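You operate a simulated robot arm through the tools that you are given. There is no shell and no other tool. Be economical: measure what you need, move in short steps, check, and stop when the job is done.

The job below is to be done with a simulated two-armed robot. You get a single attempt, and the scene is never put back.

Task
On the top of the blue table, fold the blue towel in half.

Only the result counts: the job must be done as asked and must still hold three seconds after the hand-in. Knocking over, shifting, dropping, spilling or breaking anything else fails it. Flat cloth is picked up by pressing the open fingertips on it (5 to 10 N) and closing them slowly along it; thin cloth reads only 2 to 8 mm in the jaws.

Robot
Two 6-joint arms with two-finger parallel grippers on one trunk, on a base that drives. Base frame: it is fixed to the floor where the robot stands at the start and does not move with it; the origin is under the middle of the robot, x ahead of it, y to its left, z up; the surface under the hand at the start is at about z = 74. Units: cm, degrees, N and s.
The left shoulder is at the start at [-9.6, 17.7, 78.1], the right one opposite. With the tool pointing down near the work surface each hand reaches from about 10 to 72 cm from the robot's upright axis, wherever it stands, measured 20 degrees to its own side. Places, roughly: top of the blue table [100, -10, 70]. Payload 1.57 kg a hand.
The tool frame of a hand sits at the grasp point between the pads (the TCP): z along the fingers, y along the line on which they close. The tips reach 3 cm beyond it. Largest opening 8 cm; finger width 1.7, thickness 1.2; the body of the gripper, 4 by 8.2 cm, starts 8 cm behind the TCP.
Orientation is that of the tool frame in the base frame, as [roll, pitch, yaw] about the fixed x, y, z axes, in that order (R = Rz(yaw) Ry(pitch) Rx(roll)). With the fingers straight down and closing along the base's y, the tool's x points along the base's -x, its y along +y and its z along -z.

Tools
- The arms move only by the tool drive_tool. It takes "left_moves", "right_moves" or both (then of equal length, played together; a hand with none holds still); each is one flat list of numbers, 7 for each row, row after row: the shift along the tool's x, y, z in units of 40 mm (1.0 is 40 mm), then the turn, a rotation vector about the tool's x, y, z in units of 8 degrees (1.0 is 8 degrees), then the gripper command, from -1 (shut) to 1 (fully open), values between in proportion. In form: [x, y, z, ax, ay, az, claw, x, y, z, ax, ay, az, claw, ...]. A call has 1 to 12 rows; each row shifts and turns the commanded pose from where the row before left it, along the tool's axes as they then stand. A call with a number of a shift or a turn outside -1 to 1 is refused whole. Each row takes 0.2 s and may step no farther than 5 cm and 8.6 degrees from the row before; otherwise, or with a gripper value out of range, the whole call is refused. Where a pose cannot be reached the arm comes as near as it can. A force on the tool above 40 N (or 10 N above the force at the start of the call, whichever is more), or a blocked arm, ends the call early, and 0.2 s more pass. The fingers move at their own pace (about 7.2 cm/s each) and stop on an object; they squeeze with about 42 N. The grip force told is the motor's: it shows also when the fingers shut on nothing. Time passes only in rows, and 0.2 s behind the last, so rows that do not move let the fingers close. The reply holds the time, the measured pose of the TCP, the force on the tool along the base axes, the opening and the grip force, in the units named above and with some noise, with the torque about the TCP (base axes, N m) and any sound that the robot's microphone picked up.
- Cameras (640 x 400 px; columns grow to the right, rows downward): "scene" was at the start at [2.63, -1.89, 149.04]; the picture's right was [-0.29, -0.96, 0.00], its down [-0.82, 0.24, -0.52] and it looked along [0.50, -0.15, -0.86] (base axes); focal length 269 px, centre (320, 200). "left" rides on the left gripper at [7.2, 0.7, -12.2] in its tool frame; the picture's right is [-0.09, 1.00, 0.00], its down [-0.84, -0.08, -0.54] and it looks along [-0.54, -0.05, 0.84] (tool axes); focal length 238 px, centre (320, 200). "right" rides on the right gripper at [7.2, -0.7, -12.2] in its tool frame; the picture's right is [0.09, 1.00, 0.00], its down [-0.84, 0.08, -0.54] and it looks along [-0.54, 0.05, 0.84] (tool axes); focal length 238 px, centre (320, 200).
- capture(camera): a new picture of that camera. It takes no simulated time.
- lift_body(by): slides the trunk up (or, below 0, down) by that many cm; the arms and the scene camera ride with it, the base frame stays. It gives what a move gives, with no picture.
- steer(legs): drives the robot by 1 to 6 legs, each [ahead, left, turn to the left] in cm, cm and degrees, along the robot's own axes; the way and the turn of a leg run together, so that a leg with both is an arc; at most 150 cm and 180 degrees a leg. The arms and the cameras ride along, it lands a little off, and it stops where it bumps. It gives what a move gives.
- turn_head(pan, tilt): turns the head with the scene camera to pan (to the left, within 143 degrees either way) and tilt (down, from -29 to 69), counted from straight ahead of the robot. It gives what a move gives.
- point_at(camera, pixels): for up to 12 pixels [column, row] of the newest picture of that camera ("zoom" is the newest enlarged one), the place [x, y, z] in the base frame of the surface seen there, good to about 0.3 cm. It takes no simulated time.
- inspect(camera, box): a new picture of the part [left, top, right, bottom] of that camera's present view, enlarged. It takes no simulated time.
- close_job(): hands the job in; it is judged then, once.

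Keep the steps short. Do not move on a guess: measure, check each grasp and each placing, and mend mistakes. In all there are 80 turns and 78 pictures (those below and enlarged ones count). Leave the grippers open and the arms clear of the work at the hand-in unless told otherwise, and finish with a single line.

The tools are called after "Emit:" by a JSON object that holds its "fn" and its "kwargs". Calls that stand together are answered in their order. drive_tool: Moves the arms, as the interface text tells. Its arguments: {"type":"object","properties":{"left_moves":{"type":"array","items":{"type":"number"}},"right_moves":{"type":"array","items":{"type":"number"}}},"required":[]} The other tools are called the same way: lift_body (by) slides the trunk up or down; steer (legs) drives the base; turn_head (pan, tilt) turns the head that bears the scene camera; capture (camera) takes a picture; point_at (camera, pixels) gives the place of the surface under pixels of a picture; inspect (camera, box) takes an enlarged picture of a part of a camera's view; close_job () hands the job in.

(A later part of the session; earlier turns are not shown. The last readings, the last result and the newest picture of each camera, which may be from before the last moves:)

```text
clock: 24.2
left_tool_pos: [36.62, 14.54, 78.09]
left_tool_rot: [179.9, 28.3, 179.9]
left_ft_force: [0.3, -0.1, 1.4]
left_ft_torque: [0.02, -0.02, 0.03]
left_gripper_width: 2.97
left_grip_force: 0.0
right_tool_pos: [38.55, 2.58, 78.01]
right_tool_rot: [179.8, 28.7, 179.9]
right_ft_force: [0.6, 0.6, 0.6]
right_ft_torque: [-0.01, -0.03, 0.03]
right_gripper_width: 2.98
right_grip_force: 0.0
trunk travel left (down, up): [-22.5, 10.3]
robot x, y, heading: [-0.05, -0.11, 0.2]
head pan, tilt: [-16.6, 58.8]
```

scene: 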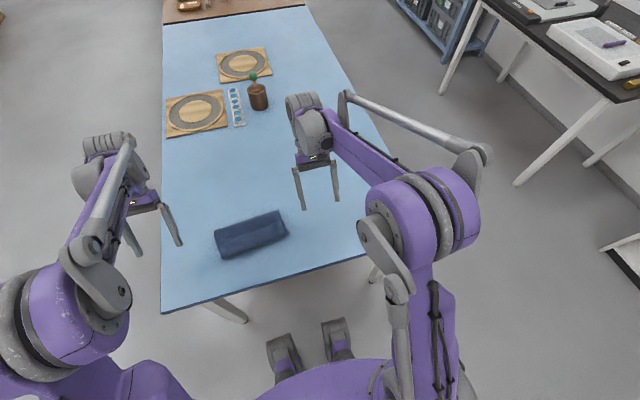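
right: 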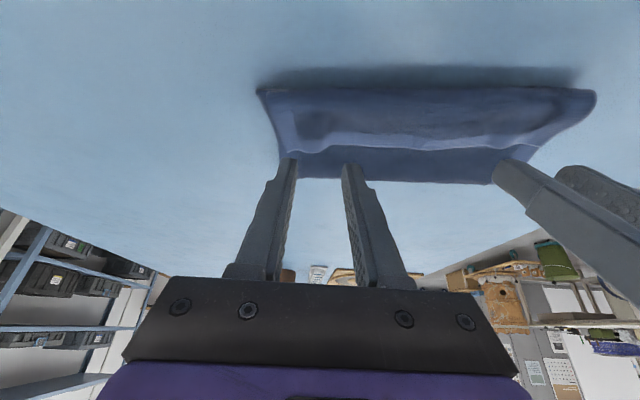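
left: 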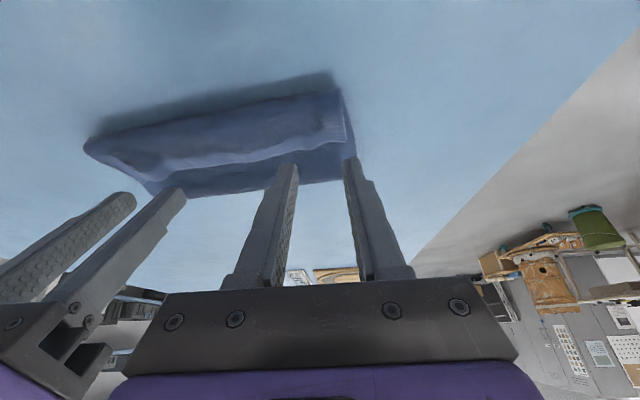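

Another 1.5 mm.

Emit:
{"fn": "drive_tool", "kwargs": {"left_moves": [0.018, 0, 0.033, 0, 0, 0, -0.25, 0, 0, 0, 0, 0, 0, -0.25], "right_moves": [0.022, 0, 0.04, 0, 0, 0, -0.25, 0, 0, 0, 0, 0, 0, -0.25]}}

```text
clock: 24.8
left_tool_pos: [36.67, 14.59, 77.96]
left_tool_rot: [179.9, 28.4, 179.9]
left_ft_force: [-0.1, -0.4, 3.5]
left_ft_torque: [0.01, 0.0, 0.0]
left_gripper_width: 3.02
left_grip_force: 0.0
right_tool_pos: [38.62, 2.5, 77.76]
right_tool_rot: [179.9, 28.7, 179.9]
right_ft_force: [1.0, -0.3, 4.1]
right_ft_torque: [0.02, -0.05, 0.02]
right_gripper_width: 2.98
right_grip_force: 0.0
trunk travel left (down, up): [-22.5, 10.3]
robot x, y, heading: [0.08, 0.33, -0.2]
head pan, tilt: [-16.6, 58.8]
```

Contact is 3.5 N and 4.1 N. That's enough, as a light press should take the top layer only. I close slowly.

Emit:
{"fn": "drive_tool", "kwargs": {"left_moves": [0.006, 0, 0.01, 0, 0, 0, -0.25, 0, 0, 0, 0, 0, 0, -0.32, 0, 0, 0, 0, 0, 0, -0.39, 0, 0, 0, 0, 0, 0, -0.46, 0, 0, 0, 0, 0, 0, -0.53, 0, 0, 0, 0, 0, 0, -0.6, 0, 0, 0, 0, 0, 0, -0.67, 0, 0, 0, 0, 0, 0, -0.74, 0, 0, 0, 0, 0, 0, -0.81, 0, 0, 0, 0, 0, 0, -0.88, 0, 0, 0, 0, 0, 0, -1, 0, 0, 0, 0, 0, 0, -1], "right_moves": [0.006, 0, 0.01, 0, 0, 0, -0.25, 0, 0, 0, 0, 0, 0, -0.32, 0, 0, 0, 0, 0, 0, -0.39, 0, 0, 0, 0, 0, 0, -0.46, 0, 0, 0, 0, 0, 0, -0.53, 0, 0, 0, 0, 0, 0, -0.6, 0, 0, 0, 0, 0, 0, -0.67, 0, 0, 0, 0, 0, 0, -0.74, 0, 0, 0, 0, 0, 0, -0.81, 0, 0, 0, 0, 0, 0, -0.88, 0, 0, 0, 0, 0, 0, -1, 0, 0, 0, 0, 0, 0, -1]}}

Emit:
{"fn": "inspect", "kwargs": {"camera": "right", "box": [220, 70, 580, 290]}}

Emit:
{"fn": "inspect", "kwargs": {"camera": "left", "box": [60, 70, 420, 290]}}

```text
clock: 27.4
left_tool_pos: [36.56, 14.45, 77.89]
left_tool_rot: [-179.9, 28.5, 179.9]
left_ft_force: [1.0, -12.7, 4.0]
left_ft_torque: [-0.37, -0.07, -0.11]
left_gripper_width: 0.39
left_grip_force: 24.3
right_tool_pos: [38.56, 2.54, 77.75]
right_tool_rot: [179.7, 28.8, 180.0]
right_ft_force: [-2.5, 12.2, 6.6]
right_ft_torque: [0.36, -0.02, 0.15]
right_gripper_width: 0.4
right_grip_force: 24.5
trunk travel left (down, up): [-22.5, 10.3]
robot x, y, heading: [0.19, -0.16, -0.2]
head pan, tilt: [-16.6, 58.8]
```

```text
1.78 times, centred on (400, 180) of right
```

zoom: 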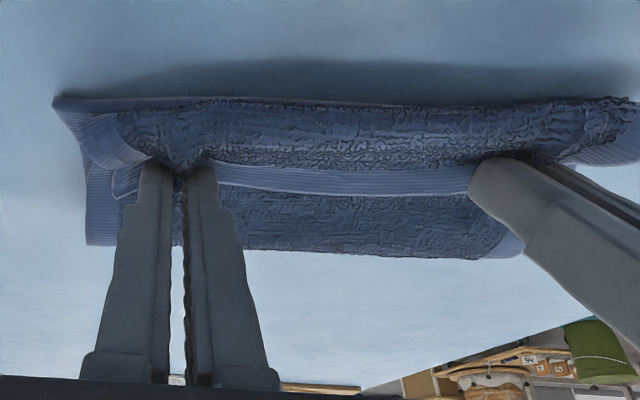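

```text
1.78 times, centred on (240, 180) of left
```

zoom: 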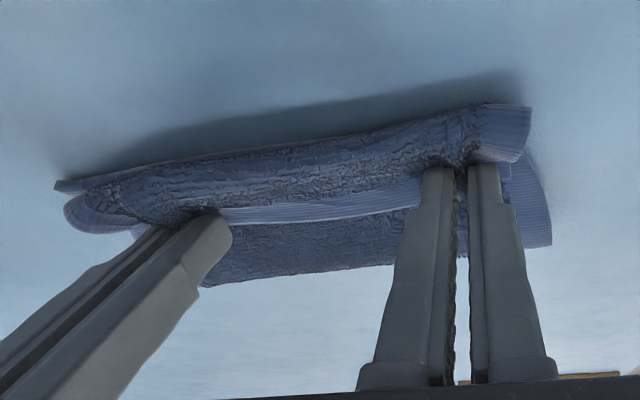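

Both jaws hold 4 mm, a single layer pleat. I ease inward and lift 4 cm to check.

Emit:
{"fn": "drive_tool", "kwargs": {"left_moves": [0, -0.05, 0, 0, 0, 0, -1, -0.395, 0, -0.353, 0, 0, 0, -1, -0.395, 0, -0.353, 0, 0, 0, -1], "right_moves": [0, 0.05, 0, 0, 0, 0, -1, -0.395, 0, -0.353, 0, 0, 0, -1, -0.395, 0, -0.353, 0, 0, 0, -1]}}

Emit:
{"fn": "capture", "kwargs": {"camera": "left"}}

Emit:
{"fn": "capture", "kwargs": {"camera": "right"}}

```text
clock: 28.2
left_tool_pos: [38.0, 14.24, 81.91]
left_tool_rot: [179.8, 28.3, 179.9]
left_ft_force: [0.0, -5.4, -0.2]
left_ft_torque: [-0.2, -0.01, -0.09]
left_gripper_width: 0.38
left_grip_force: 24.4
right_tool_pos: [40.12, 2.51, 81.85]
right_tool_rot: [180.0, 28.8, 179.9]
right_ft_force: [-1.5, 7.0, 1.0]
right_ft_torque: [0.19, 0.03, 0.06]
right_gripper_width: 0.39
right_grip_force: 24.9
trunk travel left (down, up): [-22.5, 10.3]
robot x, y, heading: [0.01, 0.07, -0.1]
head pan, tilt: [-16.6, 58.8]
```

```text
44 pictures are left
```

left: 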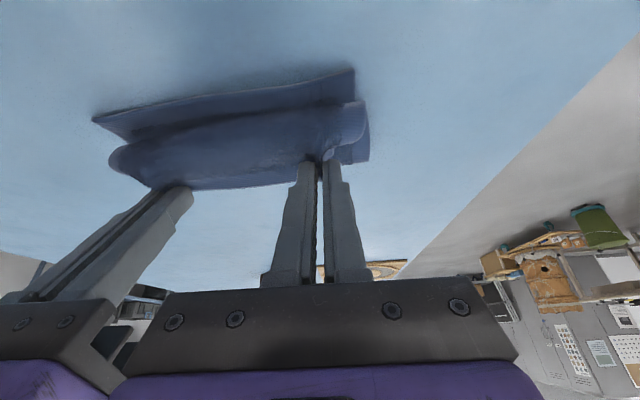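

```text
43 pictures are left
```

right: 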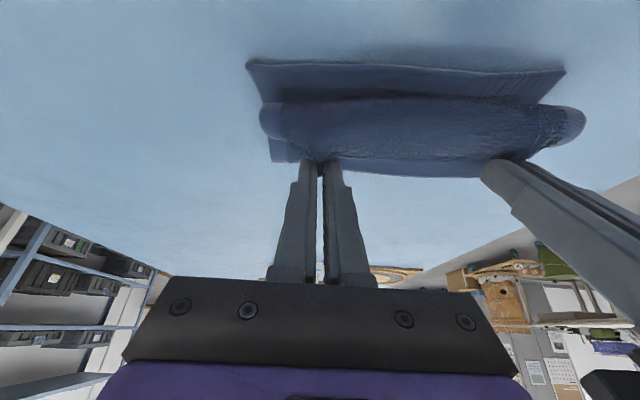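

Only the top edge came up and the bottom layer stayed. I carry it up and back toward x≈57, so the towel opens out.

Emit:
{"fn": "drive_tool", "kwargs": {"left_moves": [-0.923, 0.04, -0.118, 0, 0, 0, -1, -0.888, 0.04, -0.053, 0, 0, 0, -1, -0.693, 0.04, 0.298, 0, 0, 0, -1, -0.62, 0.04, 0.43, 0, 0, 0, -1, -0.328, 0.04, 0.698, 0, 0, 0, -1, -0.195, 0.04, 0.68, 0, 0, 0, -1, -0.043, 0.04, 0.595, 0, 0, 0, -1], "right_moves": [-0.923, 0.03, -0.118, 0, 0, 0, -1, -0.888, 0.03, -0.053, 0, 0, 0, -1, -0.54, 0.03, 0.213, 0, 0, 0, -1, -0.467, 0.03, 0.344, 0, 0, 0, -1, -0.328, 0.03, 0.698, 0, 0, 0, -1, -0.195, 0.03, 0.68, 0, 0, 0, -1, -0.043, 0.03, 0.595, 0, 0, 0, -1]}}

Emit:
{"fn": "inspect", "kwargs": {"camera": "scene", "box": [170, 150, 330, 270]}}

Emit:
{"fn": "capture", "kwargs": {"camera": "left"}}

```text
clock: 29.8
left_tool_pos: [55.94, 15.47, 79.85]
left_tool_rot: [179.8, 28.3, 179.9]
left_ft_force: [0.4, -8.0, -0.3]
left_ft_torque: [-0.24, 0.0, -0.09]
left_gripper_width: 0.33
left_grip_force: 24.8
right_tool_pos: [56.58, 3.51, 79.98]
right_tool_rot: [179.9, 28.6, 179.8]
right_ft_force: [-0.5, 7.1, 0.0]
right_ft_torque: [0.26, 0.03, 0.06]
right_gripper_width: 0.4
right_grip_force: 24.3
trunk travel left (down, up): [-22.5, 10.3]
robot x, y, heading: [-0.21, -0.04, -0.1]
head pan, tilt: [-16.6, 58.8]
```

```text
3.33 times, centred on (250, 210) of scene
```

zoom: 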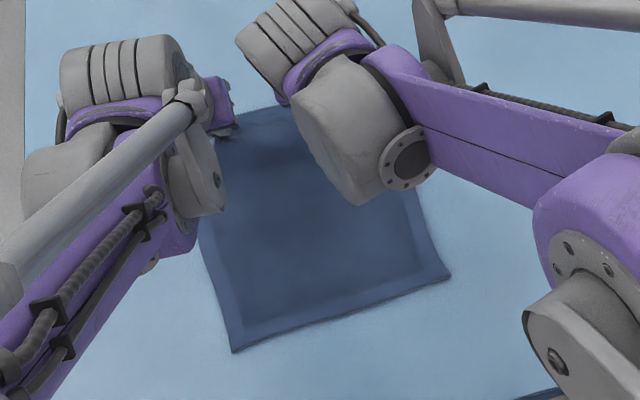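

```text
41 pictures are left
```

left: 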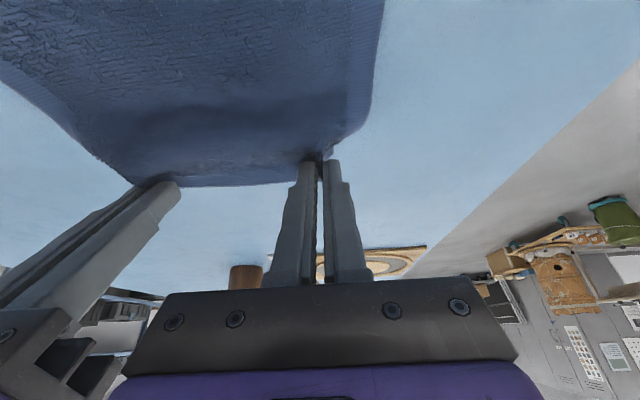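

The towel is opened out again, with its near half flat in place. Raising the trunk should let the hands tilt back further. I move the hands to above x≈46 with slack first, then raise the trunk 10 cm.

Emit:
{"fn": "drive_tool", "kwargs": {"left_moves": [0.219, -0.06, -0.636, 0, 0, 0, -1, 0.474, -0.03, -0.692, 0, 0, 0, -1, 0.627, -0.02, -0.519, 0, 0, 0, -1, 0.67, -0.02, -0.443, 0, 0, 0, -1], "right_moves": [0.219, 0.02, -0.636, 0, 0, 0, -1, 0.474, -0.02, -0.692, 0, 0, 0, -1, 0.627, -0.02, -0.519, 0, 0, 0, -1, 0.67, -0.02, -0.443, 0, 0, 0, -1]}}

Emit:
{"fn": "lift_body", "kwargs": {"by": 10}}

Emit:
{"fn": "inspect", "kwargs": {"camera": "scene", "box": [170, 150, 330, 270]}}

Emit:
{"fn": "capture", "kwargs": {"camera": "left"}}

```text
clock: 30.8
left_tool_pos: [44.44, 14.87, 84.24]
left_tool_rot: [-180.0, 28.5, 179.8]
left_ft_force: [0.0, -2.4, -0.3]
left_ft_torque: [-0.08, -0.01, -0.01]
left_gripper_width: 0.32
left_grip_force: 24.6
right_tool_pos: [44.86, 3.26, 84.35]
right_tool_rot: [179.9, 28.8, 179.9]
right_ft_force: [-0.2, 2.6, 0.0]
right_ft_torque: [0.07, -0.01, 0.04]
right_gripper_width: 0.39
right_grip_force: 24.7
trunk travel left (down, up): [-22.5, 10.3]
robot x, y, heading: [-0.21, -0.11, 0.2]
head pan, tilt: [-16.6, 58.8]
```

```text
clock: 32.1
left_tool_pos: [44.57, 14.97, 94.21]
left_tool_rot: [180.0, 28.4, 180.0]
left_ft_force: [-0.5, -3.5, -1.0]
left_ft_torque: [-0.14, -0.03, -0.02]
left_gripper_width: 0.33
left_grip_force: 24.6
right_tool_pos: [44.92, 3.38, 94.28]
right_tool_rot: [179.8, 28.8, 179.9]
right_ft_force: [-0.2, 2.5, -0.1]
right_ft_torque: [0.08, -0.02, 0.02]
right_gripper_width: 0.37
right_grip_force: 24.5
trunk travel left (down, up): [-32.5, 0.3]
robot x, y, heading: [0.17, -0.08, 0.3]
head pan, tilt: [-16.6, 58.8]
```

```text
3.33 times, centred on (250, 210) of scene
```

zoom: 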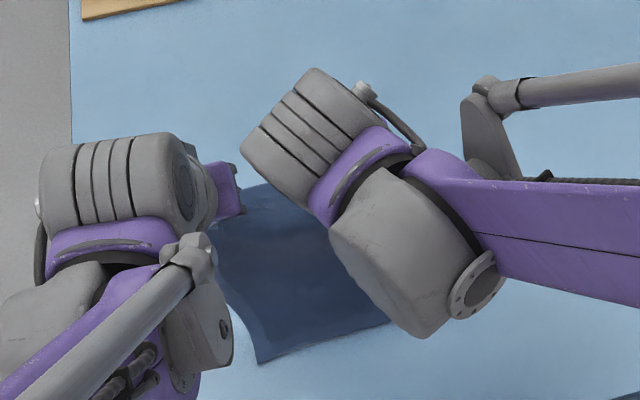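

```text
39 pictures are left
```

left: 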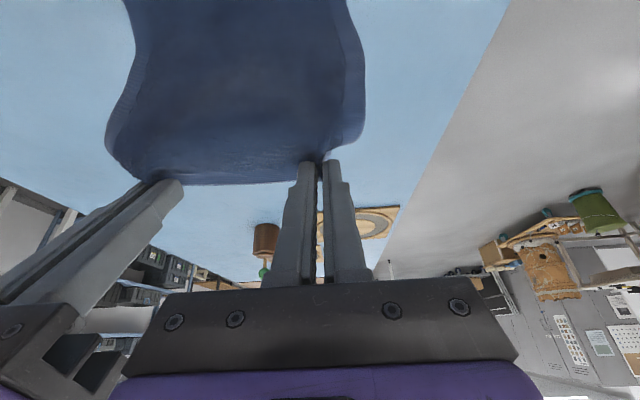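

The cloth hangs well from both hands. I rotate the hands by 64° toward the robot while coming to the top of the arc (tips near x≈48, 10–11 cm above the table).

Emit:
{"fn": "drive_tool", "kwargs": {"left_moves": [-0.039, 0, 0.27, 0, 1, 0, -1, -0.076, 0, 0.262, 0, 1, 0, -1, -0.112, 0, 0.249, 0, 1, 0, -1, -0.145, 0, 0.231, 0, 1, 0, -1, -0.176, 0, 0.209, 0, 1, 0, -1, -0.204, 0, 0.182, 0, 1, 0, -1, -0.227, 0, 0.152, 0, 1, 0, -1, -0.246, 0, 0.119, 0, 1, 0, -1], "right_moves": [-0.039, 0, 0.27, 0, 1, 0, -1, -0.076, 0, 0.262, 0, 1, 0, -1, -0.112, 0, 0.249, 0, 1, 0, -1, -0.145, 0, 0.231, 0, 1, 0, -1, -0.176, 0, 0.209, 0, 1, 0, -1, -0.204, 0, 0.182, 0, 1, 0, -1, -0.227, 0, 0.152, 0, 1, 0, -1, -0.246, 0, 0.119, 0, 1, 0, -1]}}

Emit:
{"fn": "capture", "kwargs": {"camera": "left"}}

Emit:
{"fn": "inspect", "kwargs": {"camera": "scene", "box": [170, 150, 330, 270]}}

```text
clock: 33.9
left_tool_pos: [49.79, 14.7, 87.36]
left_tool_rot: [-179.8, -29.6, 179.9]
left_ft_force: [0.2, -0.7, 0.4]
left_ft_torque: [-0.03, 0.01, -0.03]
left_gripper_width: 0.34
left_grip_force: 24.4
left hand out of reach, approached as far as the arm can: row 8
right_tool_pos: [50.02, 3.38, 87.79]
right_tool_rot: [179.8, -31.0, 180.0]
right_ft_force: [1.0, 0.1, 0.0]
right_ft_torque: [0.07, -0.02, 0.0]
right_gripper_width: 0.39
right_grip_force: 24.6
right hand out of reach, approached as far as the arm can: row 8
trunk travel left (down, up): [-32.5, 0.3]
robot x, y, heading: [-0.13, -0.06, -0.1]
head pan, tilt: [-16.6, 58.8]
```

```text
38 pictures are left
```

left: 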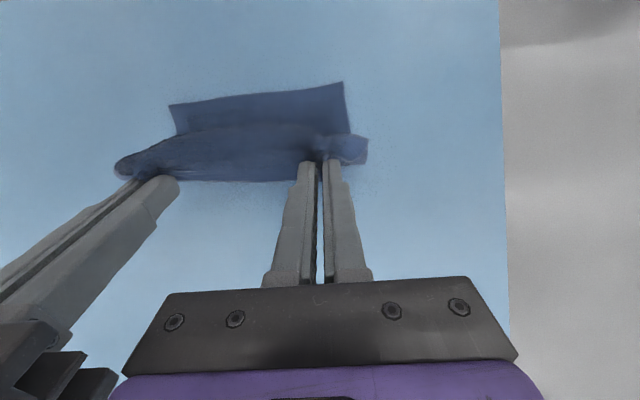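

```text
3.33 times, centred on (250, 210) of scene
```

zoom: 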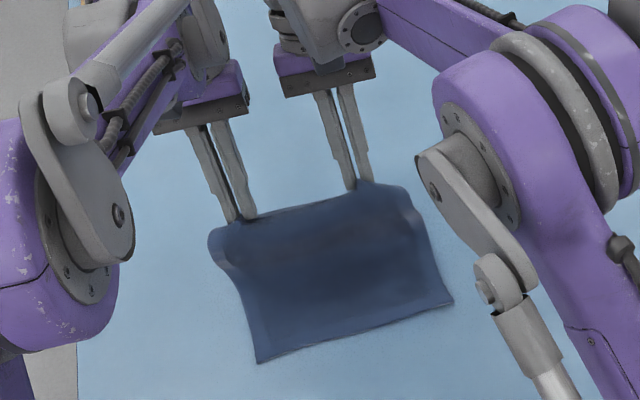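

Now the fold shows clearly from above. I measure the bottom near corners at (258,362) and (452,302) and the held edge.

Emit:
{"fn": "point_at", "kwargs": {"camera": "zoom", "pixels": [[258, 361], [452, 301], [355, 333], [235, 228], [365, 190], [300, 250], [320, 290], [212, 240], [412, 200]]}}

```text
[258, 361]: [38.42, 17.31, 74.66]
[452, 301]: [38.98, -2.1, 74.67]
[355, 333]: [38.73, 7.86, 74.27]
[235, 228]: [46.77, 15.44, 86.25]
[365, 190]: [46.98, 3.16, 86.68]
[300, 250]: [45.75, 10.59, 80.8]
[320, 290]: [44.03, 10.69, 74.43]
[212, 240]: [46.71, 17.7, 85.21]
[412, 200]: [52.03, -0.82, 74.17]
```

The near edge now lies at x≈38.4–39, so the fold line should be at about x≈50. I pull the held edge slightly out to tighten, then swing over and down to about 2.5 cm above the near edge, shifting 1.2 cm right to line up the sides.

Emit:
{"fn": "drive_tool", "kwargs": {"left_moves": [-0.636, 0, -0.148, 0, 0, 0, -1, 0.498, -0.05, 0.288, 0, 0, 0, -1, 0.46, -0.05, 0.554, 0, 0, 0, -1, 0.291, -0.05, 0.745, 0, 0, 0, -1, 0.145, -0.05, 0.748, 0, 0, 0, -1, 0.035, -0.05, 0.54, 0, 0, 0, -1], "right_moves": [-0.636, 0, -0.148, 0, 0, 0, -1, 0.498, -0.08, 0.288, 0, 0, 0, -1, 0.46, -0.08, 0.554, 0, 0, 0, -1, 0.291, -0.08, 0.745, 0, 0, 0, -1, 0.145, -0.08, 0.748, 0, 0, 0, -1, 0.035, -0.08, 0.54, 0, 0, 0, -1]}}

Emit:
{"fn": "capture", "kwargs": {"camera": "left"}}

Emit:
{"fn": "inspect", "kwargs": {"camera": "scene", "box": [170, 150, 330, 270]}}

```text
clock: 35.3
left_tool_pos: [41.79, 13.81, 79.25]
left_tool_rot: [-179.8, -29.4, -180.0]
left_ft_force: [-0.5, -8.6, 1.3]
left_ft_torque: [-0.23, 0.01, 0.15]
left_gripper_width: 0.4
left_grip_force: 24.7
right_tool_pos: [41.8, 2.02, 79.82]
right_tool_rot: [179.8, -31.0, -180.0]
right_ft_force: [0.2, 9.3, -1.4]
right_ft_torque: [0.28, 0.0, -0.21]
right_gripper_width: 0.39
right_grip_force: 24.8
trunk travel left (down, up): [-32.5, 0.3]
robot x, y, heading: [-0.03, -0.05, -0.1]
head pan, tilt: [-16.6, 58.8]
```

```text
36 pictures are left
```

left: 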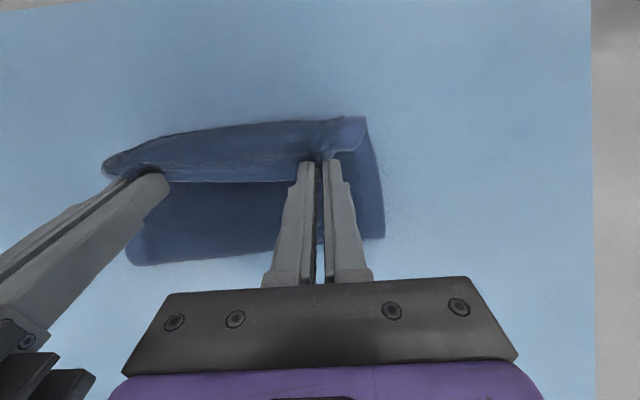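

```text
3.33 times, centred on (250, 210) of scene
```

zoom: 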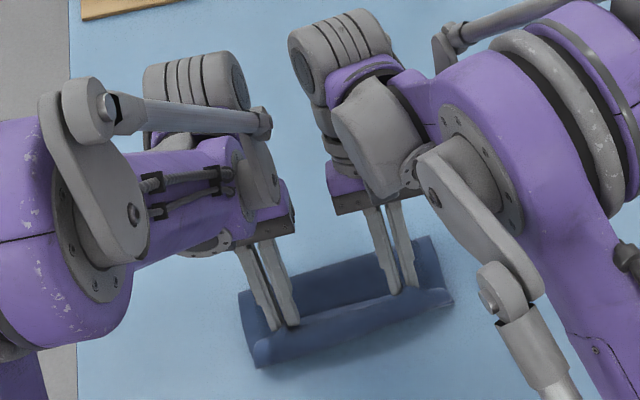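

The cloth still rolls a bit toward me in front of the fingers. I measure the roll's near side, the fold at the far side and the free edge.

Emit:
{"fn": "point_at", "kwargs": {"camera": "zoom", "pixels": [[260, 358], [452, 302], [355, 325], [238, 292], [430, 237], [340, 262], [340, 300], [340, 312], [330, 285]]}}

Emit:
{"fn": "inspect", "kwargs": {"camera": "left", "box": [80, 90, 420, 290]}}

Emit:
{"fn": "inspect", "kwargs": {"camera": "right", "box": [220, 90, 560, 290]}}

```text
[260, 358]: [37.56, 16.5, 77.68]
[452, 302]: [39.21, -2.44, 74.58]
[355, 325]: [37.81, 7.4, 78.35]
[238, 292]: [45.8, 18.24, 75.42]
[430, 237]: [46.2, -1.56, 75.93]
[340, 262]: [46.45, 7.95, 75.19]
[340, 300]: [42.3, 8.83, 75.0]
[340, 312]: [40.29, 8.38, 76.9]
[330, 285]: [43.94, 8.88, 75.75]
```

```text
1.88 times, centred on (250, 190) of left
```

zoom: 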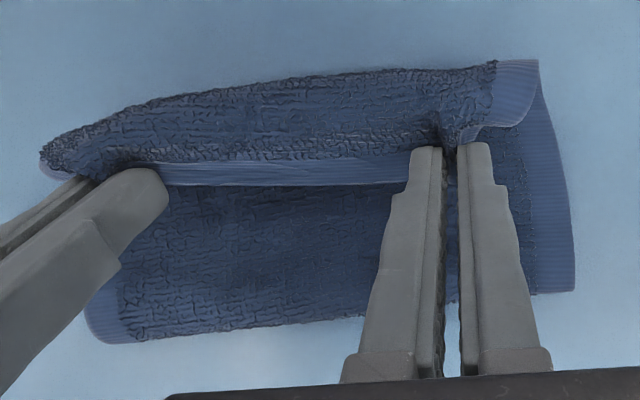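

```text
1.88 times, centred on (390, 190) of right
```

zoom: 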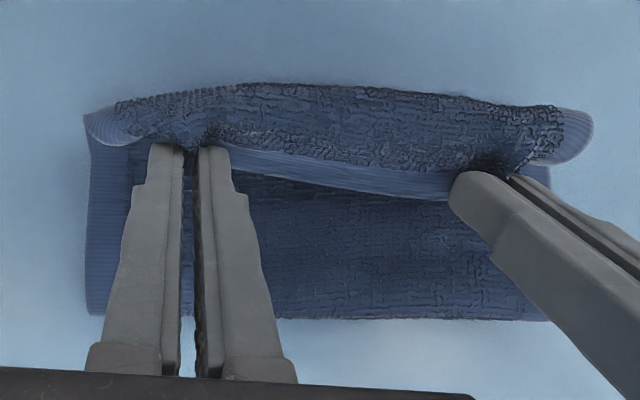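

The roll shows the problem: from this grasp the cloth always leaves the fingers on the near side. So I'll unroll it fully by pulling the edge past the near edge (to x≈32), release, and then regrasp that edge with the cloth leaving on the far side. That lets me set the fold line properly without a roll. First I pull low toward the robot, straightening the hands.

Emit:
{"fn": "drive_tool", "kwargs": {"left_moves": [0.401, -0.03, 0.246, 0, -1, 0, -1, 0.431, 0, 0.188, 0, -1, 0, -1, 0.453, 0, 0.126, 0, -1, 0, -1, 0.466, 0, 0.062, 0, -1, 0, -1, 0.47, 0, -0.004, 0, -1, 0, -1], "right_moves": [0.381, 0.03, 0.26, 0, -1, 0, -1, 0.413, 0, 0.205, 0, -1, 0, -1, 0.438, 0, 0.145, 0, -1, 0, -1, 0.454, 0, 0.083, 0, -1, 0, -1, 0.461, 0, 0.019, 0, -1, 0, -1]}}

Emit:
{"fn": "inspect", "kwargs": {"camera": "left", "box": [60, 70, 420, 290]}}

Emit:
{"fn": "inspect", "kwargs": {"camera": "scene", "box": [170, 170, 330, 290]}}

```text
clock: 36.5
left_tool_pos: [33.31, 13.81, 80.84]
left_tool_rot: [-179.8, 10.9, -179.9]
left_ft_force: [-1.5, -10.6, -1.5]
left_ft_torque: [-0.3, 0.08, -0.01]
left_gripper_width: 0.38
left_grip_force: 25.2
left hand out of reach, approached as far as the arm can: row 5
right_tool_pos: [32.41, 2.09, 79.2]
right_tool_rot: [179.7, 9.4, 179.8]
right_ft_force: [1.2, 9.7, 1.8]
right_ft_torque: [0.34, -0.01, -0.02]
right_gripper_width: 0.37
right_grip_force: 24.8
trunk travel left (down, up): [-32.5, 0.3]
robot x, y, heading: [-0.04, -0.1, 0.1]
head pan, tilt: [-16.6, 58.8]
```

```text
1.78 times, centred on (240, 180) of left
```

zoom: 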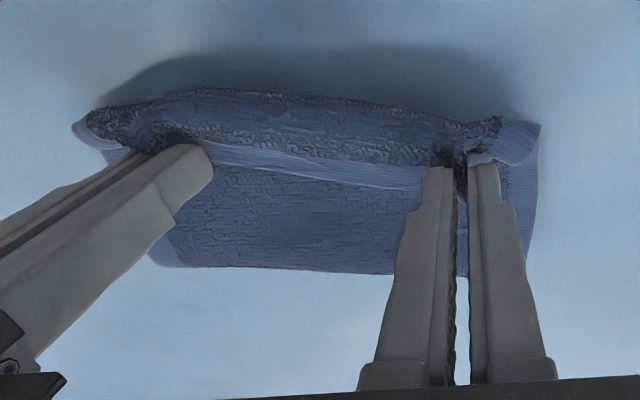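

```text
3.33 times, centred on (250, 230) of scene
```

zoom: 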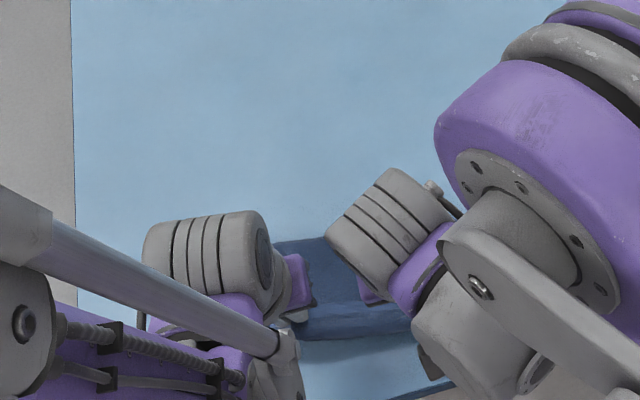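

The left hand nears its inner reach limit. I measure where the towel now lies.

Emit:
{"fn": "point_at", "kwargs": {"camera": "zoom", "pixels": [[275, 243], [325, 238], [340, 270], [345, 298], [345, 310], [350, 325], [350, 340], [390, 392], [345, 360]]}}

Emit:
{"fn": "capture", "kwargs": {"camera": "right"}}

```text
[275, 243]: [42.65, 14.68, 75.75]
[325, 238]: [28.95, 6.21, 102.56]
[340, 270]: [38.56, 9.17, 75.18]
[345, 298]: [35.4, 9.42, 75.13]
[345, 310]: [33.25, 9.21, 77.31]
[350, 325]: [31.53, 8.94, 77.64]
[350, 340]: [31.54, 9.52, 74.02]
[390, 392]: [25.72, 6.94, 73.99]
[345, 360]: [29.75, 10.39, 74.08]
```

```text
30 pictures are left
```

right: 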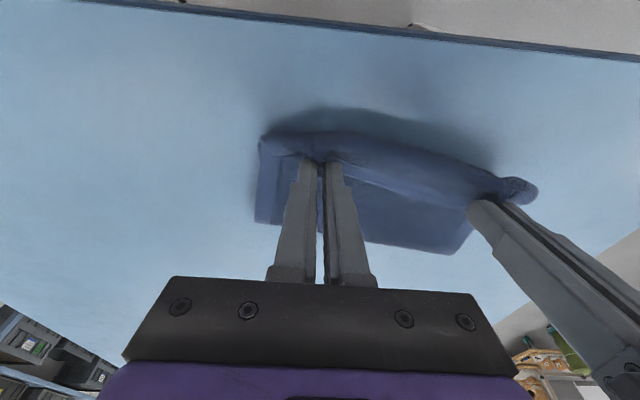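

The roll keeps forming with this grip and the towel starts to slide, so I change the method. I'll lay the towel flat again. Then I'll pinch it at the middle of its two side edges with the jaws closing across the fold line, lift it so both halves hang down evenly, and lay it down pulling toward me. First I open it out flat again.

Emit:
{"fn": "drive_tool", "kwargs": {"left_moves": [-0.5, 0.03, -0.673, 0, 0, 0, -1, -0.87, 0.03, -0.608, 0, 0, 0, -1, -0.97, 0.03, -0.463, 0, 0, 0, -1, -0.883, 0.03, 0.03, 0, 0, 0, -1, -0.818, 0.03, 0.398, 0, 0, 0, -1, -0.763, 0.03, 0.718, 0, 0, 0, -1, -0.485, 0.03, 0.848, 0, 0, 0, -1, -0.384, 0.03, 0.703, 0, 0, 0, -1, -0.036, 0.03, 0.515, 0, 0, 0, -1], "right_moves": [-0.774, 0.03, -0.93, 0, 0, 0, -1, -0.87, 0.03, -0.608, 0, 0, 0, -1, -0.97, 0.03, -0.463, 0, 0, 0, -1, -0.883, 0.03, 0.03, 0, 0, 0, -1, -0.818, 0.03, 0.398, 0, 0, 0, -1, -0.763, 0.03, 0.718, 0, 0, 0, -1, -0.485, 0.03, 0.848, 0, 0, 0, -1, -0.384, 0.03, 0.703, 0, 0, 0, -1, -0.036, 0.03, 0.515, 0, 0, 0, -1]}}

Emit:
{"fn": "capture", "kwargs": {"camera": "scene"}}

```text
clock: 38.5
left_tool_pos: [57.02, 14.77, 79.22]
left_tool_rot: [-179.8, 10.6, -179.9]
left_ft_force: [0.8, -6.2, -0.3]
left_ft_torque: [-0.24, 0.03, -0.02]
left_gripper_width: 0.36
left_grip_force: 24.5
right_tool_pos: [57.01, 2.91, 78.55]
right_tool_rot: [179.8, 9.1, 179.9]
right_ft_force: [0.2, 7.2, 0.8]
right_ft_torque: [0.26, -0.03, -0.03]
right_gripper_width: 0.4
right_grip_force: 24.2
trunk travel left (down, up): [-32.5, 0.3]
robot x, y, heading: [0.42, 0.02, -0.0]
head pan, tilt: [-16.6, 58.8]
```

```text
29 pictures are left
```

scene: 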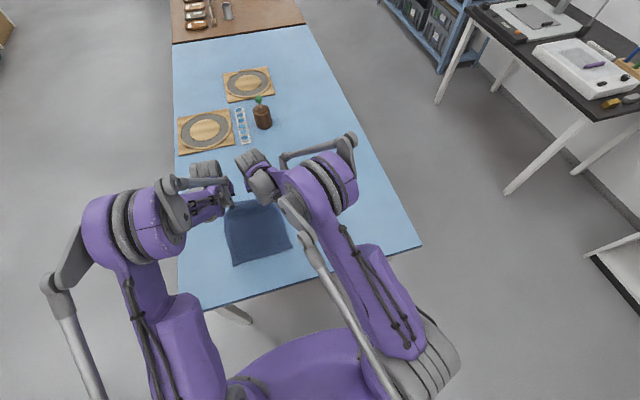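

The towel is flat again. I lower the held corners to the table, open slowly to spread them, then lift away sideways.

Emit:
{"fn": "drive_tool", "kwargs": {"left_moves": [0.035, 0, 0.19, 0, 0, 0, -1, 0.03, 0.04, 0.18, 0, 0, 0, -1, 0, 0, 0, 0, 0, 0, -0.8, 0, 0, 0, 0, 0, 0, -0.6, 0, 0, 0, 0, 0, 0, -0.4, 0, 0, 0, 0, 0, 0, -0.2, 0, 0, -0.2, 0, 0, 0, -0.2, 0, 0, -0.8, 0, 0, 0, -0.2, 0, 0, -0.9, 0, 0, 0, 0, 0, 0.8, -0.8, 0, 0, 0, 0, 0, 0.9, -0.3, 0, 0, 0, 0, 0, 0.9, 0, 0, 0, 0, 0], "right_moves": [0.02, 0, 0.12, 0, 0, 0, -1, 0.02, -0.04, 0.1, 0, 0, 0, -1, 0, 0, 0, 0, 0, 0, -0.8, 0, 0, 0, 0, 0, 0, -0.6, 0, 0, 0, 0, 0, 0, -0.4, 0, 0, 0, 0, 0, 0, -0.2, 0, 0, -0.2, 0, 0, 0, -0.2, 0, 0, -0.8, 0, 0, 0, -0.2, 0, 0, -0.9, 0, 0, 0, 0, 0, -0.8, -0.8, 0, 0, 0, 0, 0, -0.9, -0.3, 0, 0, 0, 0, 0, -0.9, 0, 0, 0, 0, 0]}}

Emit:
{"fn": "inspect", "kwargs": {"camera": "scene", "box": [190, 170, 330, 280]}}

```text
clock: 41.1
left_tool_pos: [54.66, 25.29, 89.77]
left_tool_rot: [-179.9, 10.5, -179.9]
left_ft_force: [-0.1, 0.0, 0.0]
left_ft_torque: [-0.01, 0.0, 0.01]
left_gripper_width: 3.99
left_grip_force: 0.0
right_tool_pos: [55.12, -7.47, 89.29]
right_tool_rot: [179.9, 9.1, 179.9]
right_ft_force: [0.8, 0.1, 0.5]
right_ft_torque: [0.01, 0.01, 0.0]
right_gripper_width: 4.02
right_grip_force: 0.1
trunk travel left (down, up): [-32.5, 0.3]
robot x, y, heading: [0.27, -0.01, 0.1]
head pan, tilt: [-16.6, 58.8]
```

```text
3.64 times, centred on (260, 225) of scene
```

zoom: 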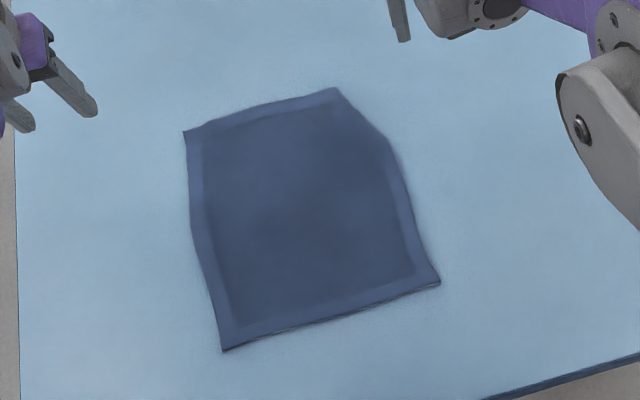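

The towel is flat again except the far right corner, cut from (335,88) to (390,145), which seems tucked. I measure the outline.

Emit:
{"fn": "point_at", "kwargs": {"camera": "zoom", "pixels": [[186, 133], [335, 90], [388, 145], [438, 281], [224, 349], [193, 235], [408, 200], [300, 220], [365, 118], [200, 195], [405, 180]]}}

Emit:
{"fn": "inspect", "kwargs": {"camera": "scene", "box": [250, 180, 310, 220]}}

```text
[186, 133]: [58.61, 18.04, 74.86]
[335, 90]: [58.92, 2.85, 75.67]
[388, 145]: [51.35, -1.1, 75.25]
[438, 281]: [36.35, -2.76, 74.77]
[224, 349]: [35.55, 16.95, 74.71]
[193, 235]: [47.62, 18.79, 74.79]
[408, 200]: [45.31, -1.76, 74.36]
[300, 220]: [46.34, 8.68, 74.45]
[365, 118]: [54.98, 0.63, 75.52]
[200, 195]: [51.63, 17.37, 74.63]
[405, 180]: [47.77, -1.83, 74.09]
```

```text
10.00 times, centred on (280, 200) of scene
```

zoom: 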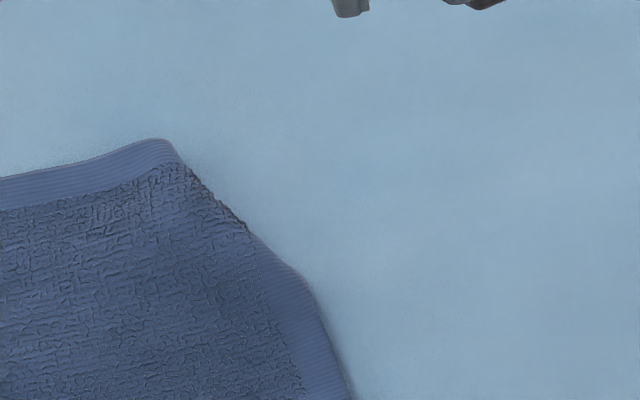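

The corner is tucked under; hanging the towel freely should let it drop out. The fold line is at x≈47.1 on the left edge (y≈18.2) and x≈47.8 on the right edge (y≈−1.8). I level the hands and turn them 90° about the fingers so that they close along x, with the cameras outward.

Emit:
{"fn": "drive_tool", "kwargs": {"left_moves": [0, 0, 0, 0, 0.66, 0, -0.25, 0, 0, 0, 0, 0.66, 0, -0.25, 0, 0, 0, 0, 0, 1, -0.25, 0, 0, 0, 0, 0, 1, -0.25, 0, 0, 0, 0, 0, 1, -0.25, 0, 0, 0, 0, 0, 1, -0.25, 0, 0, 0, 0, 0, 1, -0.25, 0, 0, 0, 0, 0, 1, -0.25, 0, 0, 0, 0, 0, 1, -0.25, 0, 0, 0, 0, 0, 1, -0.25, 0, 0, 0, 0, 0, 1, -0.25, 0, 0, 0, 0, 0, 1, -0.25], "right_moves": [0, 0, 0, 0, 0.57, 0, -0.25, 0, 0, 0, 0, 0.57, 0, -0.25, 0, 0, 0, 0, 0, -1, -0.25, 0, 0, 0, 0, 0, -1, -0.25, 0, 0, 0, 0, 0, -1, -0.25, 0, 0, 0, 0, 0, -1, -0.25, 0, 0, 0, 0, 0, -1, -0.25, 0, 0, 0, 0, 0, -1, -0.25, 0, 0, 0, 0, 0, -1, -0.25, 0, 0, 0, 0, 0, -1, -0.25, 0, 0, 0, 0, 0, -1, -0.25, 0, 0, 0, 0, 0, -1, -0.25]}}

```text
clock: 43.7
left_tool_pos: [54.7, 25.42, 89.56]
left_tool_rot: [-179.9, 0.2, 99.9]
left_ft_force: [0.1, -0.3, -1.0]
left_ft_torque: [-0.03, 0.02, -0.02]
left_gripper_width: 2.98
left_grip_force: 0.0
right_tool_pos: [54.89, -7.7, 89.3]
right_tool_rot: [180.0, 0.1, -100.1]
right_ft_force: [0.2, 0.7, 0.2]
right_ft_torque: [0.0, -0.04, -0.01]
right_gripper_width: 2.99
right_grip_force: 0.1
trunk travel left (down, up): [-32.5, 0.3]
robot x, y, heading: [-0.19, 0.01, 0.0]
head pan, tilt: [-16.6, 58.8]
```

Both turned without trouble. I finish the turn and bring the hands 1.5 cm above the middle of the side edges.

Emit:
{"fn": "drive_tool", "kwargs": {"left_moves": [0, 0, 0, 0, 0, 0.62, -0.25, 0, 0, 0, 0, 0, 0.62, -0.25, -0.526, -0.475, 0.66, 0, 0, 0, -0.25, -0.526, -0.475, 0.66, 0, 0, 0, -0.25, -0.526, -0.475, 0.66, 0, 0, 0, -0.25, -0.526, -0.475, 0.66, 0, 0, 0, -0.25, 0, 0, 0, 0, 0, 0, -0.25], "right_moves": [0, 0, 0, 0, 0, -0.62, -0.25, 0, 0, 0, 0, 0, -0.62, -0.25, -0.444, 0.443, 0.644, 0, 0, 0, -0.25, -0.444, 0.443, 0.644, 0, 0, 0, -0.25, -0.444, 0.443, 0.644, 0, 0, 0, -0.25, -0.444, 0.443, 0.644, 0, 0, 0, -0.25, 0, 0, 0, 0, 0, 0, -0.25]}}

Emit:
{"fn": "capture", "kwargs": {"camera": "left"}}

Emit:
{"fn": "capture", "kwargs": {"camera": "right"}}

```text
clock: 45.3
left_tool_pos: [46.95, 16.65, 78.89]
left_tool_rot: [179.9, 0.2, 90.2]
left_ft_force: [0.1, 0.0, -0.3]
left_ft_torque: [0.04, -0.02, -0.01]
left_gripper_width: 3.02
left_grip_force: 0.0
right_tool_pos: [47.96, -0.39, 79.01]
right_tool_rot: [179.9, 0.2, -90.2]
right_ft_force: [-0.5, -0.6, -0.5]
right_ft_torque: [0.0, 0.0, 0.05]
right_gripper_width: 2.99
right_grip_force: 0.0
trunk travel left (down, up): [-32.5, 0.3]
robot x, y, heading: [0.01, -0.22, -0.0]
head pan, tilt: [-16.6, 58.8]
```

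```text
26 pictures are left
```

left: 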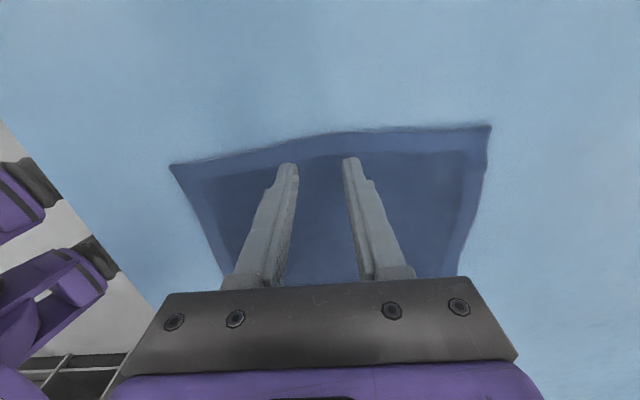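

```text
25 pictures are left
```

right: 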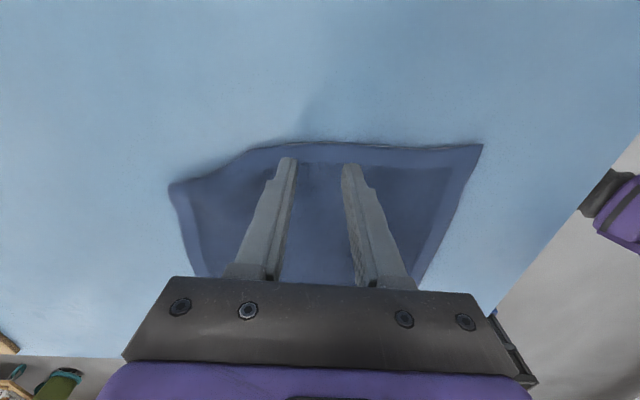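

I measure the edges in both views to check the centring.

Emit:
{"fn": "point_at", "kwargs": {"camera": "left", "pixels": [[173, 166], [488, 128], [300, 138], [340, 132], [322, 160]]}}

Emit:
{"fn": "point_at", "kwargs": {"camera": "right", "pixels": [[480, 146], [300, 143], [340, 144], [262, 150], [172, 188], [320, 165]]}}

```text
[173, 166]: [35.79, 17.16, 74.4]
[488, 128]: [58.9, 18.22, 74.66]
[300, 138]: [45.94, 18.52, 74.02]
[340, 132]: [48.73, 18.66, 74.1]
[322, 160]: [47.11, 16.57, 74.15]
```

```text
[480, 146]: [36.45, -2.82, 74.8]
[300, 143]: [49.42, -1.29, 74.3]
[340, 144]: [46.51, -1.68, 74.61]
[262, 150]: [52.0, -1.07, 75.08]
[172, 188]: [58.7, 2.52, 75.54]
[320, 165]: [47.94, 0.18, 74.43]
```

Left needs +0.35 cm in x and +0.7 in y; right needs −0.2 cm in x. I correct that and lower to light contact.

Emit:
{"fn": "drive_tool", "kwargs": {"left_moves": [0.175, 0.09, 0, 0, 0, 0, -0.25, 0, 0, 0.28, 0, 0, 0, -0.25, 0, 0, 0.09, 0, 0, 0, -0.25, 0, 0, 0, 0, 0, 0, -0.25], "right_moves": [0.02, 0.05, 0, 0, 0, 0, -0.25, 0, 0, 0.3, 0, 0, 0, -0.25, 0, 0, 0.1, 0, 0, 0, -0.25, 0, 0, 0, 0, 0, 0, -0.25]}}

```text
clock: 46.3
left_tool_pos: [47.43, 17.43, 77.53]
left_tool_rot: [179.9, 0.2, 90.2]
left_ft_force: [0.4, 0.2, 0.3]
left_ft_torque: [-0.02, 0.01, -0.01]
left_gripper_width: 3.02
left_grip_force: 0.2
right_tool_pos: [47.64, -0.48, 77.32]
right_tool_rot: [180.0, 0.1, -90.1]
right_ft_force: [0.4, -0.7, 3.6]
right_ft_torque: [-0.03, -0.01, 0.01]
right_gripper_width: 2.99
right_grip_force: 0.0
trunk travel left (down, up): [-32.5, 0.3]
robot x, y, heading: [0.06, 0.08, -0.1]
head pan, tilt: [-16.6, 58.8]
```

Right touches at 3.6 N. I press left 2.3 mm and right 0.5 mm.

Emit:
{"fn": "drive_tool", "kwargs": {"left_moves": [0, 0, 0.057, 0, 0, 0, -0.25, 0, 0, 0, 0, 0, 0, -0.25], "right_moves": [0, 0, 0.012, 0, 0, 0, -0.25, 0, 0, 0, 0, 0, 0, -0.25]}}

```text
clock: 46.9
left_tool_pos: [47.35, 17.57, 77.38]
left_tool_rot: [179.9, 0.1, 90.2]
left_ft_force: [0.6, -0.1, 3.7]
left_ft_torque: [-0.04, 0.0, 0.0]
left_gripper_width: 3.01
left_grip_force: 0.1
right_tool_pos: [47.66, -0.54, 77.41]
right_tool_rot: [180.0, 0.2, -90.1]
right_ft_force: [1.6, -1.1, 5.5]
right_ft_torque: [-0.03, -0.06, -0.01]
right_gripper_width: 2.99
right_grip_force: 0.0
trunk travel left (down, up): [-32.5, 0.3]
robot x, y, heading: [0.08, -0.08, 0.0]
head pan, tilt: [-16.6, 58.8]
```

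Good contact: 3.7 N and 5.5 N. I add a hair on the left and close slowly.

Emit:
{"fn": "drive_tool", "kwargs": {"left_moves": [0, 0, 0.018, 0, 0, 0, -0.25, 0, 0, 0, 0, 0, 0, -0.32, 0, 0, 0, 0, 0, 0, -0.39, 0, 0, 0, 0, 0, 0, -0.46, 0, 0, 0, 0, 0, 0, -0.53, 0, 0, 0, 0, 0, 0, -0.6, 0, 0, 0, 0, 0, 0, -0.67, 0, 0, 0, 0, 0, 0, -0.74, 0, 0, 0, 0, 0, 0, -0.81, 0, 0, 0, 0, 0, 0, -0.88, 0, 0, 0, 0, 0, 0, -1, 0, 0, 0, 0, 0, 0, -1], "right_moves": [0, 0, 0, 0, 0, 0, -0.25, 0, 0, 0, 0, 0, 0, -0.32, 0, 0, 0, 0, 0, 0, -0.39, 0, 0, 0, 0, 0, 0, -0.46, 0, 0, 0, 0, 0, 0, -0.53, 0, 0, 0, 0, 0, 0, -0.6, 0, 0, 0, 0, 0, 0, -0.67, 0, 0, 0, 0, 0, 0, -0.74, 0, 0, 0, 0, 0, 0, -0.81, 0, 0, 0, 0, 0, 0, -0.88, 0, 0, 0, 0, 0, 0, -1, 0, 0, 0, 0, 0, 0, -1]}}

Emit:
{"fn": "capture", "kwargs": {"camera": "left"}}

Emit:
{"fn": "capture", "kwargs": {"camera": "right"}}

```text
clock: 49.5
left_tool_pos: [47.33, 17.51, 77.38]
left_tool_rot: [179.9, 0.3, 90.2]
left_ft_force: [-0.8, -1.5, 12.5]
left_ft_torque: [-0.02, 0.02, 0.0]
left_gripper_width: 0.41
left_grip_force: 24.6
right_tool_pos: [47.54, -0.48, 77.37]
right_tool_rot: [-179.8, 0.1, -90.2]
right_ft_force: [0.2, 1.3, 4.1]
right_ft_torque: [-0.01, -0.01, -0.01]
right_gripper_width: 0.36
right_grip_force: 24.9
trunk travel left (down, up): [-32.5, 0.3]
robot x, y, heading: [-0.18, -0.15, -0.2]
head pan, tilt: [-16.6, 58.8]
```

```text
24 pictures are left
```

left: 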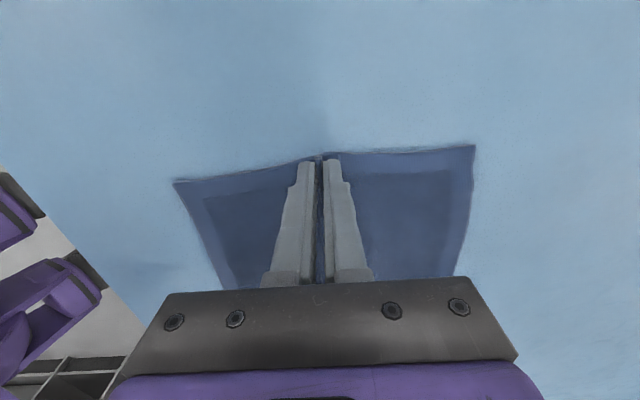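

```text
23 pictures are left
```

right: 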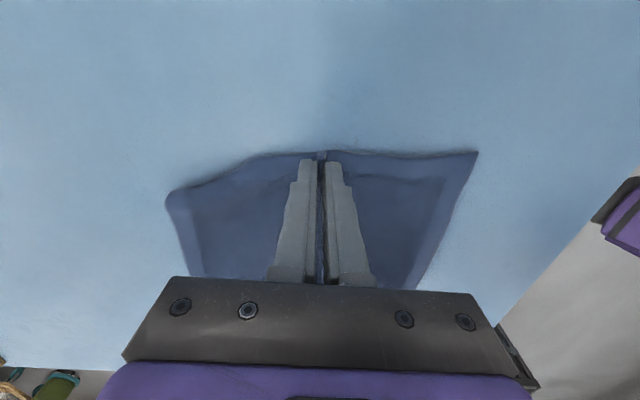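

Pinched 4 mm on both sides, right on the edge. I check the two halves' lengths.

Emit:
{"fn": "point_at", "kwargs": {"camera": "left", "pixels": [[176, 182], [472, 148]]}}

Emit:
{"fn": "point_at", "kwargs": {"camera": "right", "pixels": [[476, 154], [172, 195]]}}

```text
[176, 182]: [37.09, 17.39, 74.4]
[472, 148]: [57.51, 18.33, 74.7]
```

```text
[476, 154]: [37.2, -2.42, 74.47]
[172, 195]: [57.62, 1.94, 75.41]
```

Halves match within 2 mm (10.2 cm each side). I lift straight up 15 cm so both halves hang.

Emit:
{"fn": "drive_tool", "kwargs": {"left_moves": [0, 0, -0.25, 0, 0, 0, -1, 0, 0, -0.5, 0, 0, 0, -1, 0, 0, -0.5, 0, 0, 0, -1, 0, 0, -0.5, 0, 0, 0, -1, 0, 0, -0.5, 0, 0, 0, -1, 0, 0, -0.5, 0, 0, 0, -1, 0, 0, -0.5, 0, 0, 0, -1, 0, 0, -0.5, 0, 0, 0, -1, 0, 0, 0, 0, 0, 0, -1, 0, 0, 0, 0, 0, 0, -1], "right_moves": [0, 0, -0.25, 0, 0, 0, -1, 0, 0, -0.5, 0, 0, 0, -1, 0, 0, -0.5, 0, 0, 0, -1, 0, 0, -0.5, 0, 0, 0, -1, 0, 0, -0.5, 0, 0, 0, -1, 0, 0, -0.5, 0, 0, 0, -1, 0, 0, -0.5, 0, 0, 0, -1, 0, 0, -0.5, 0, 0, 0, -1, 0, 0, 0, 0, 0, 0, -1, 0, 0, 0, 0, 0, 0, -1]}}

Emit:
{"fn": "capture", "kwargs": {"camera": "left"}}

Emit:
{"fn": "capture", "kwargs": {"camera": "right"}}

Emit:
{"fn": "capture", "kwargs": {"camera": "scene"}}

```text
clock: 51.7
left_tool_pos: [47.4, 17.65, 92.19]
left_tool_rot: [179.9, 0.2, 90.2]
left_ft_force: [0.2, -1.6, 0.0]
left_ft_torque: [-0.01, -0.01, 0.03]
left_gripper_width: 0.39
left_grip_force: 24.5
right_tool_pos: [47.62, -0.47, 92.48]
right_tool_rot: [-180.0, 0.2, -90.3]
right_ft_force: [-0.5, 2.0, 0.1]
right_ft_torque: [0.07, 0.01, -0.01]
right_gripper_width: 0.39
right_grip_force: 24.3
trunk travel left (down, up): [-32.5, 0.3]
robot x, y, heading: [-0.03, -0.13, -0.1]
head pan, tilt: [-16.6, 58.8]
```

```text
22 pictures are left
```

left: 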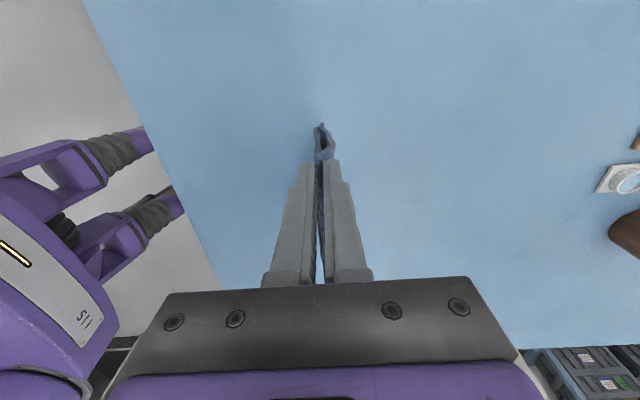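

```text
21 pictures are left
```

right: 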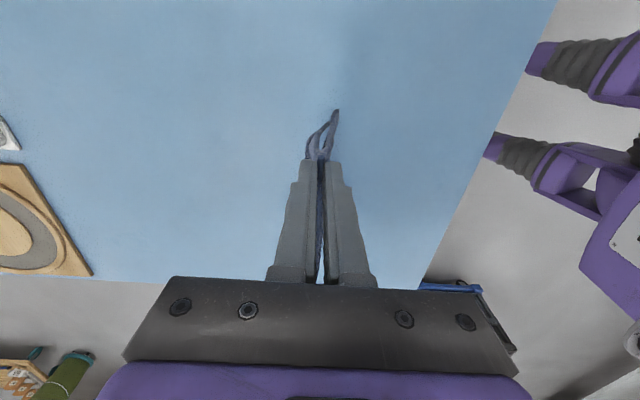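

```text
20 pictures are left
```

scene: 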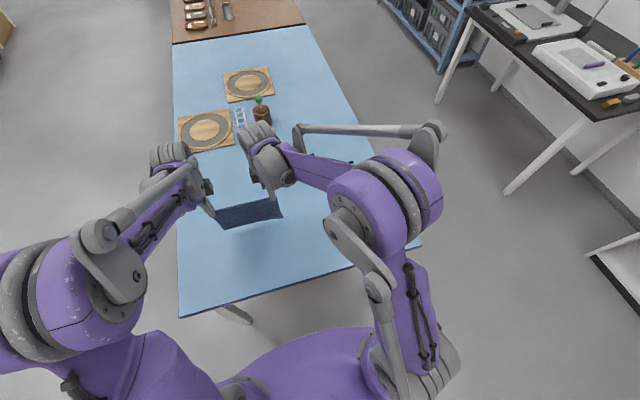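

The towel hangs folded in half. I zoom in on the right edge, where the tucked corner was.

Emit:
{"fn": "inspect", "kwargs": {"camera": "right", "box": [270, 95, 370, 175]}}

Emit:
{"fn": "inspect", "kwargs": {"camera": "scene", "box": [200, 170, 300, 240]}}

```text
5.00 times, centred on (320, 135) of right
```

zoom: 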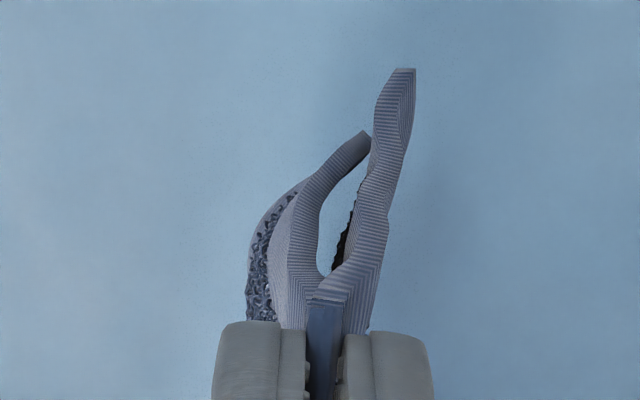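

```text
5.71 times, centred on (250, 205) of scene
```

zoom: 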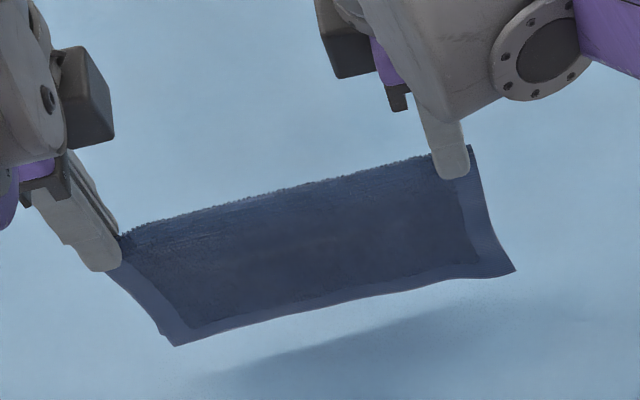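

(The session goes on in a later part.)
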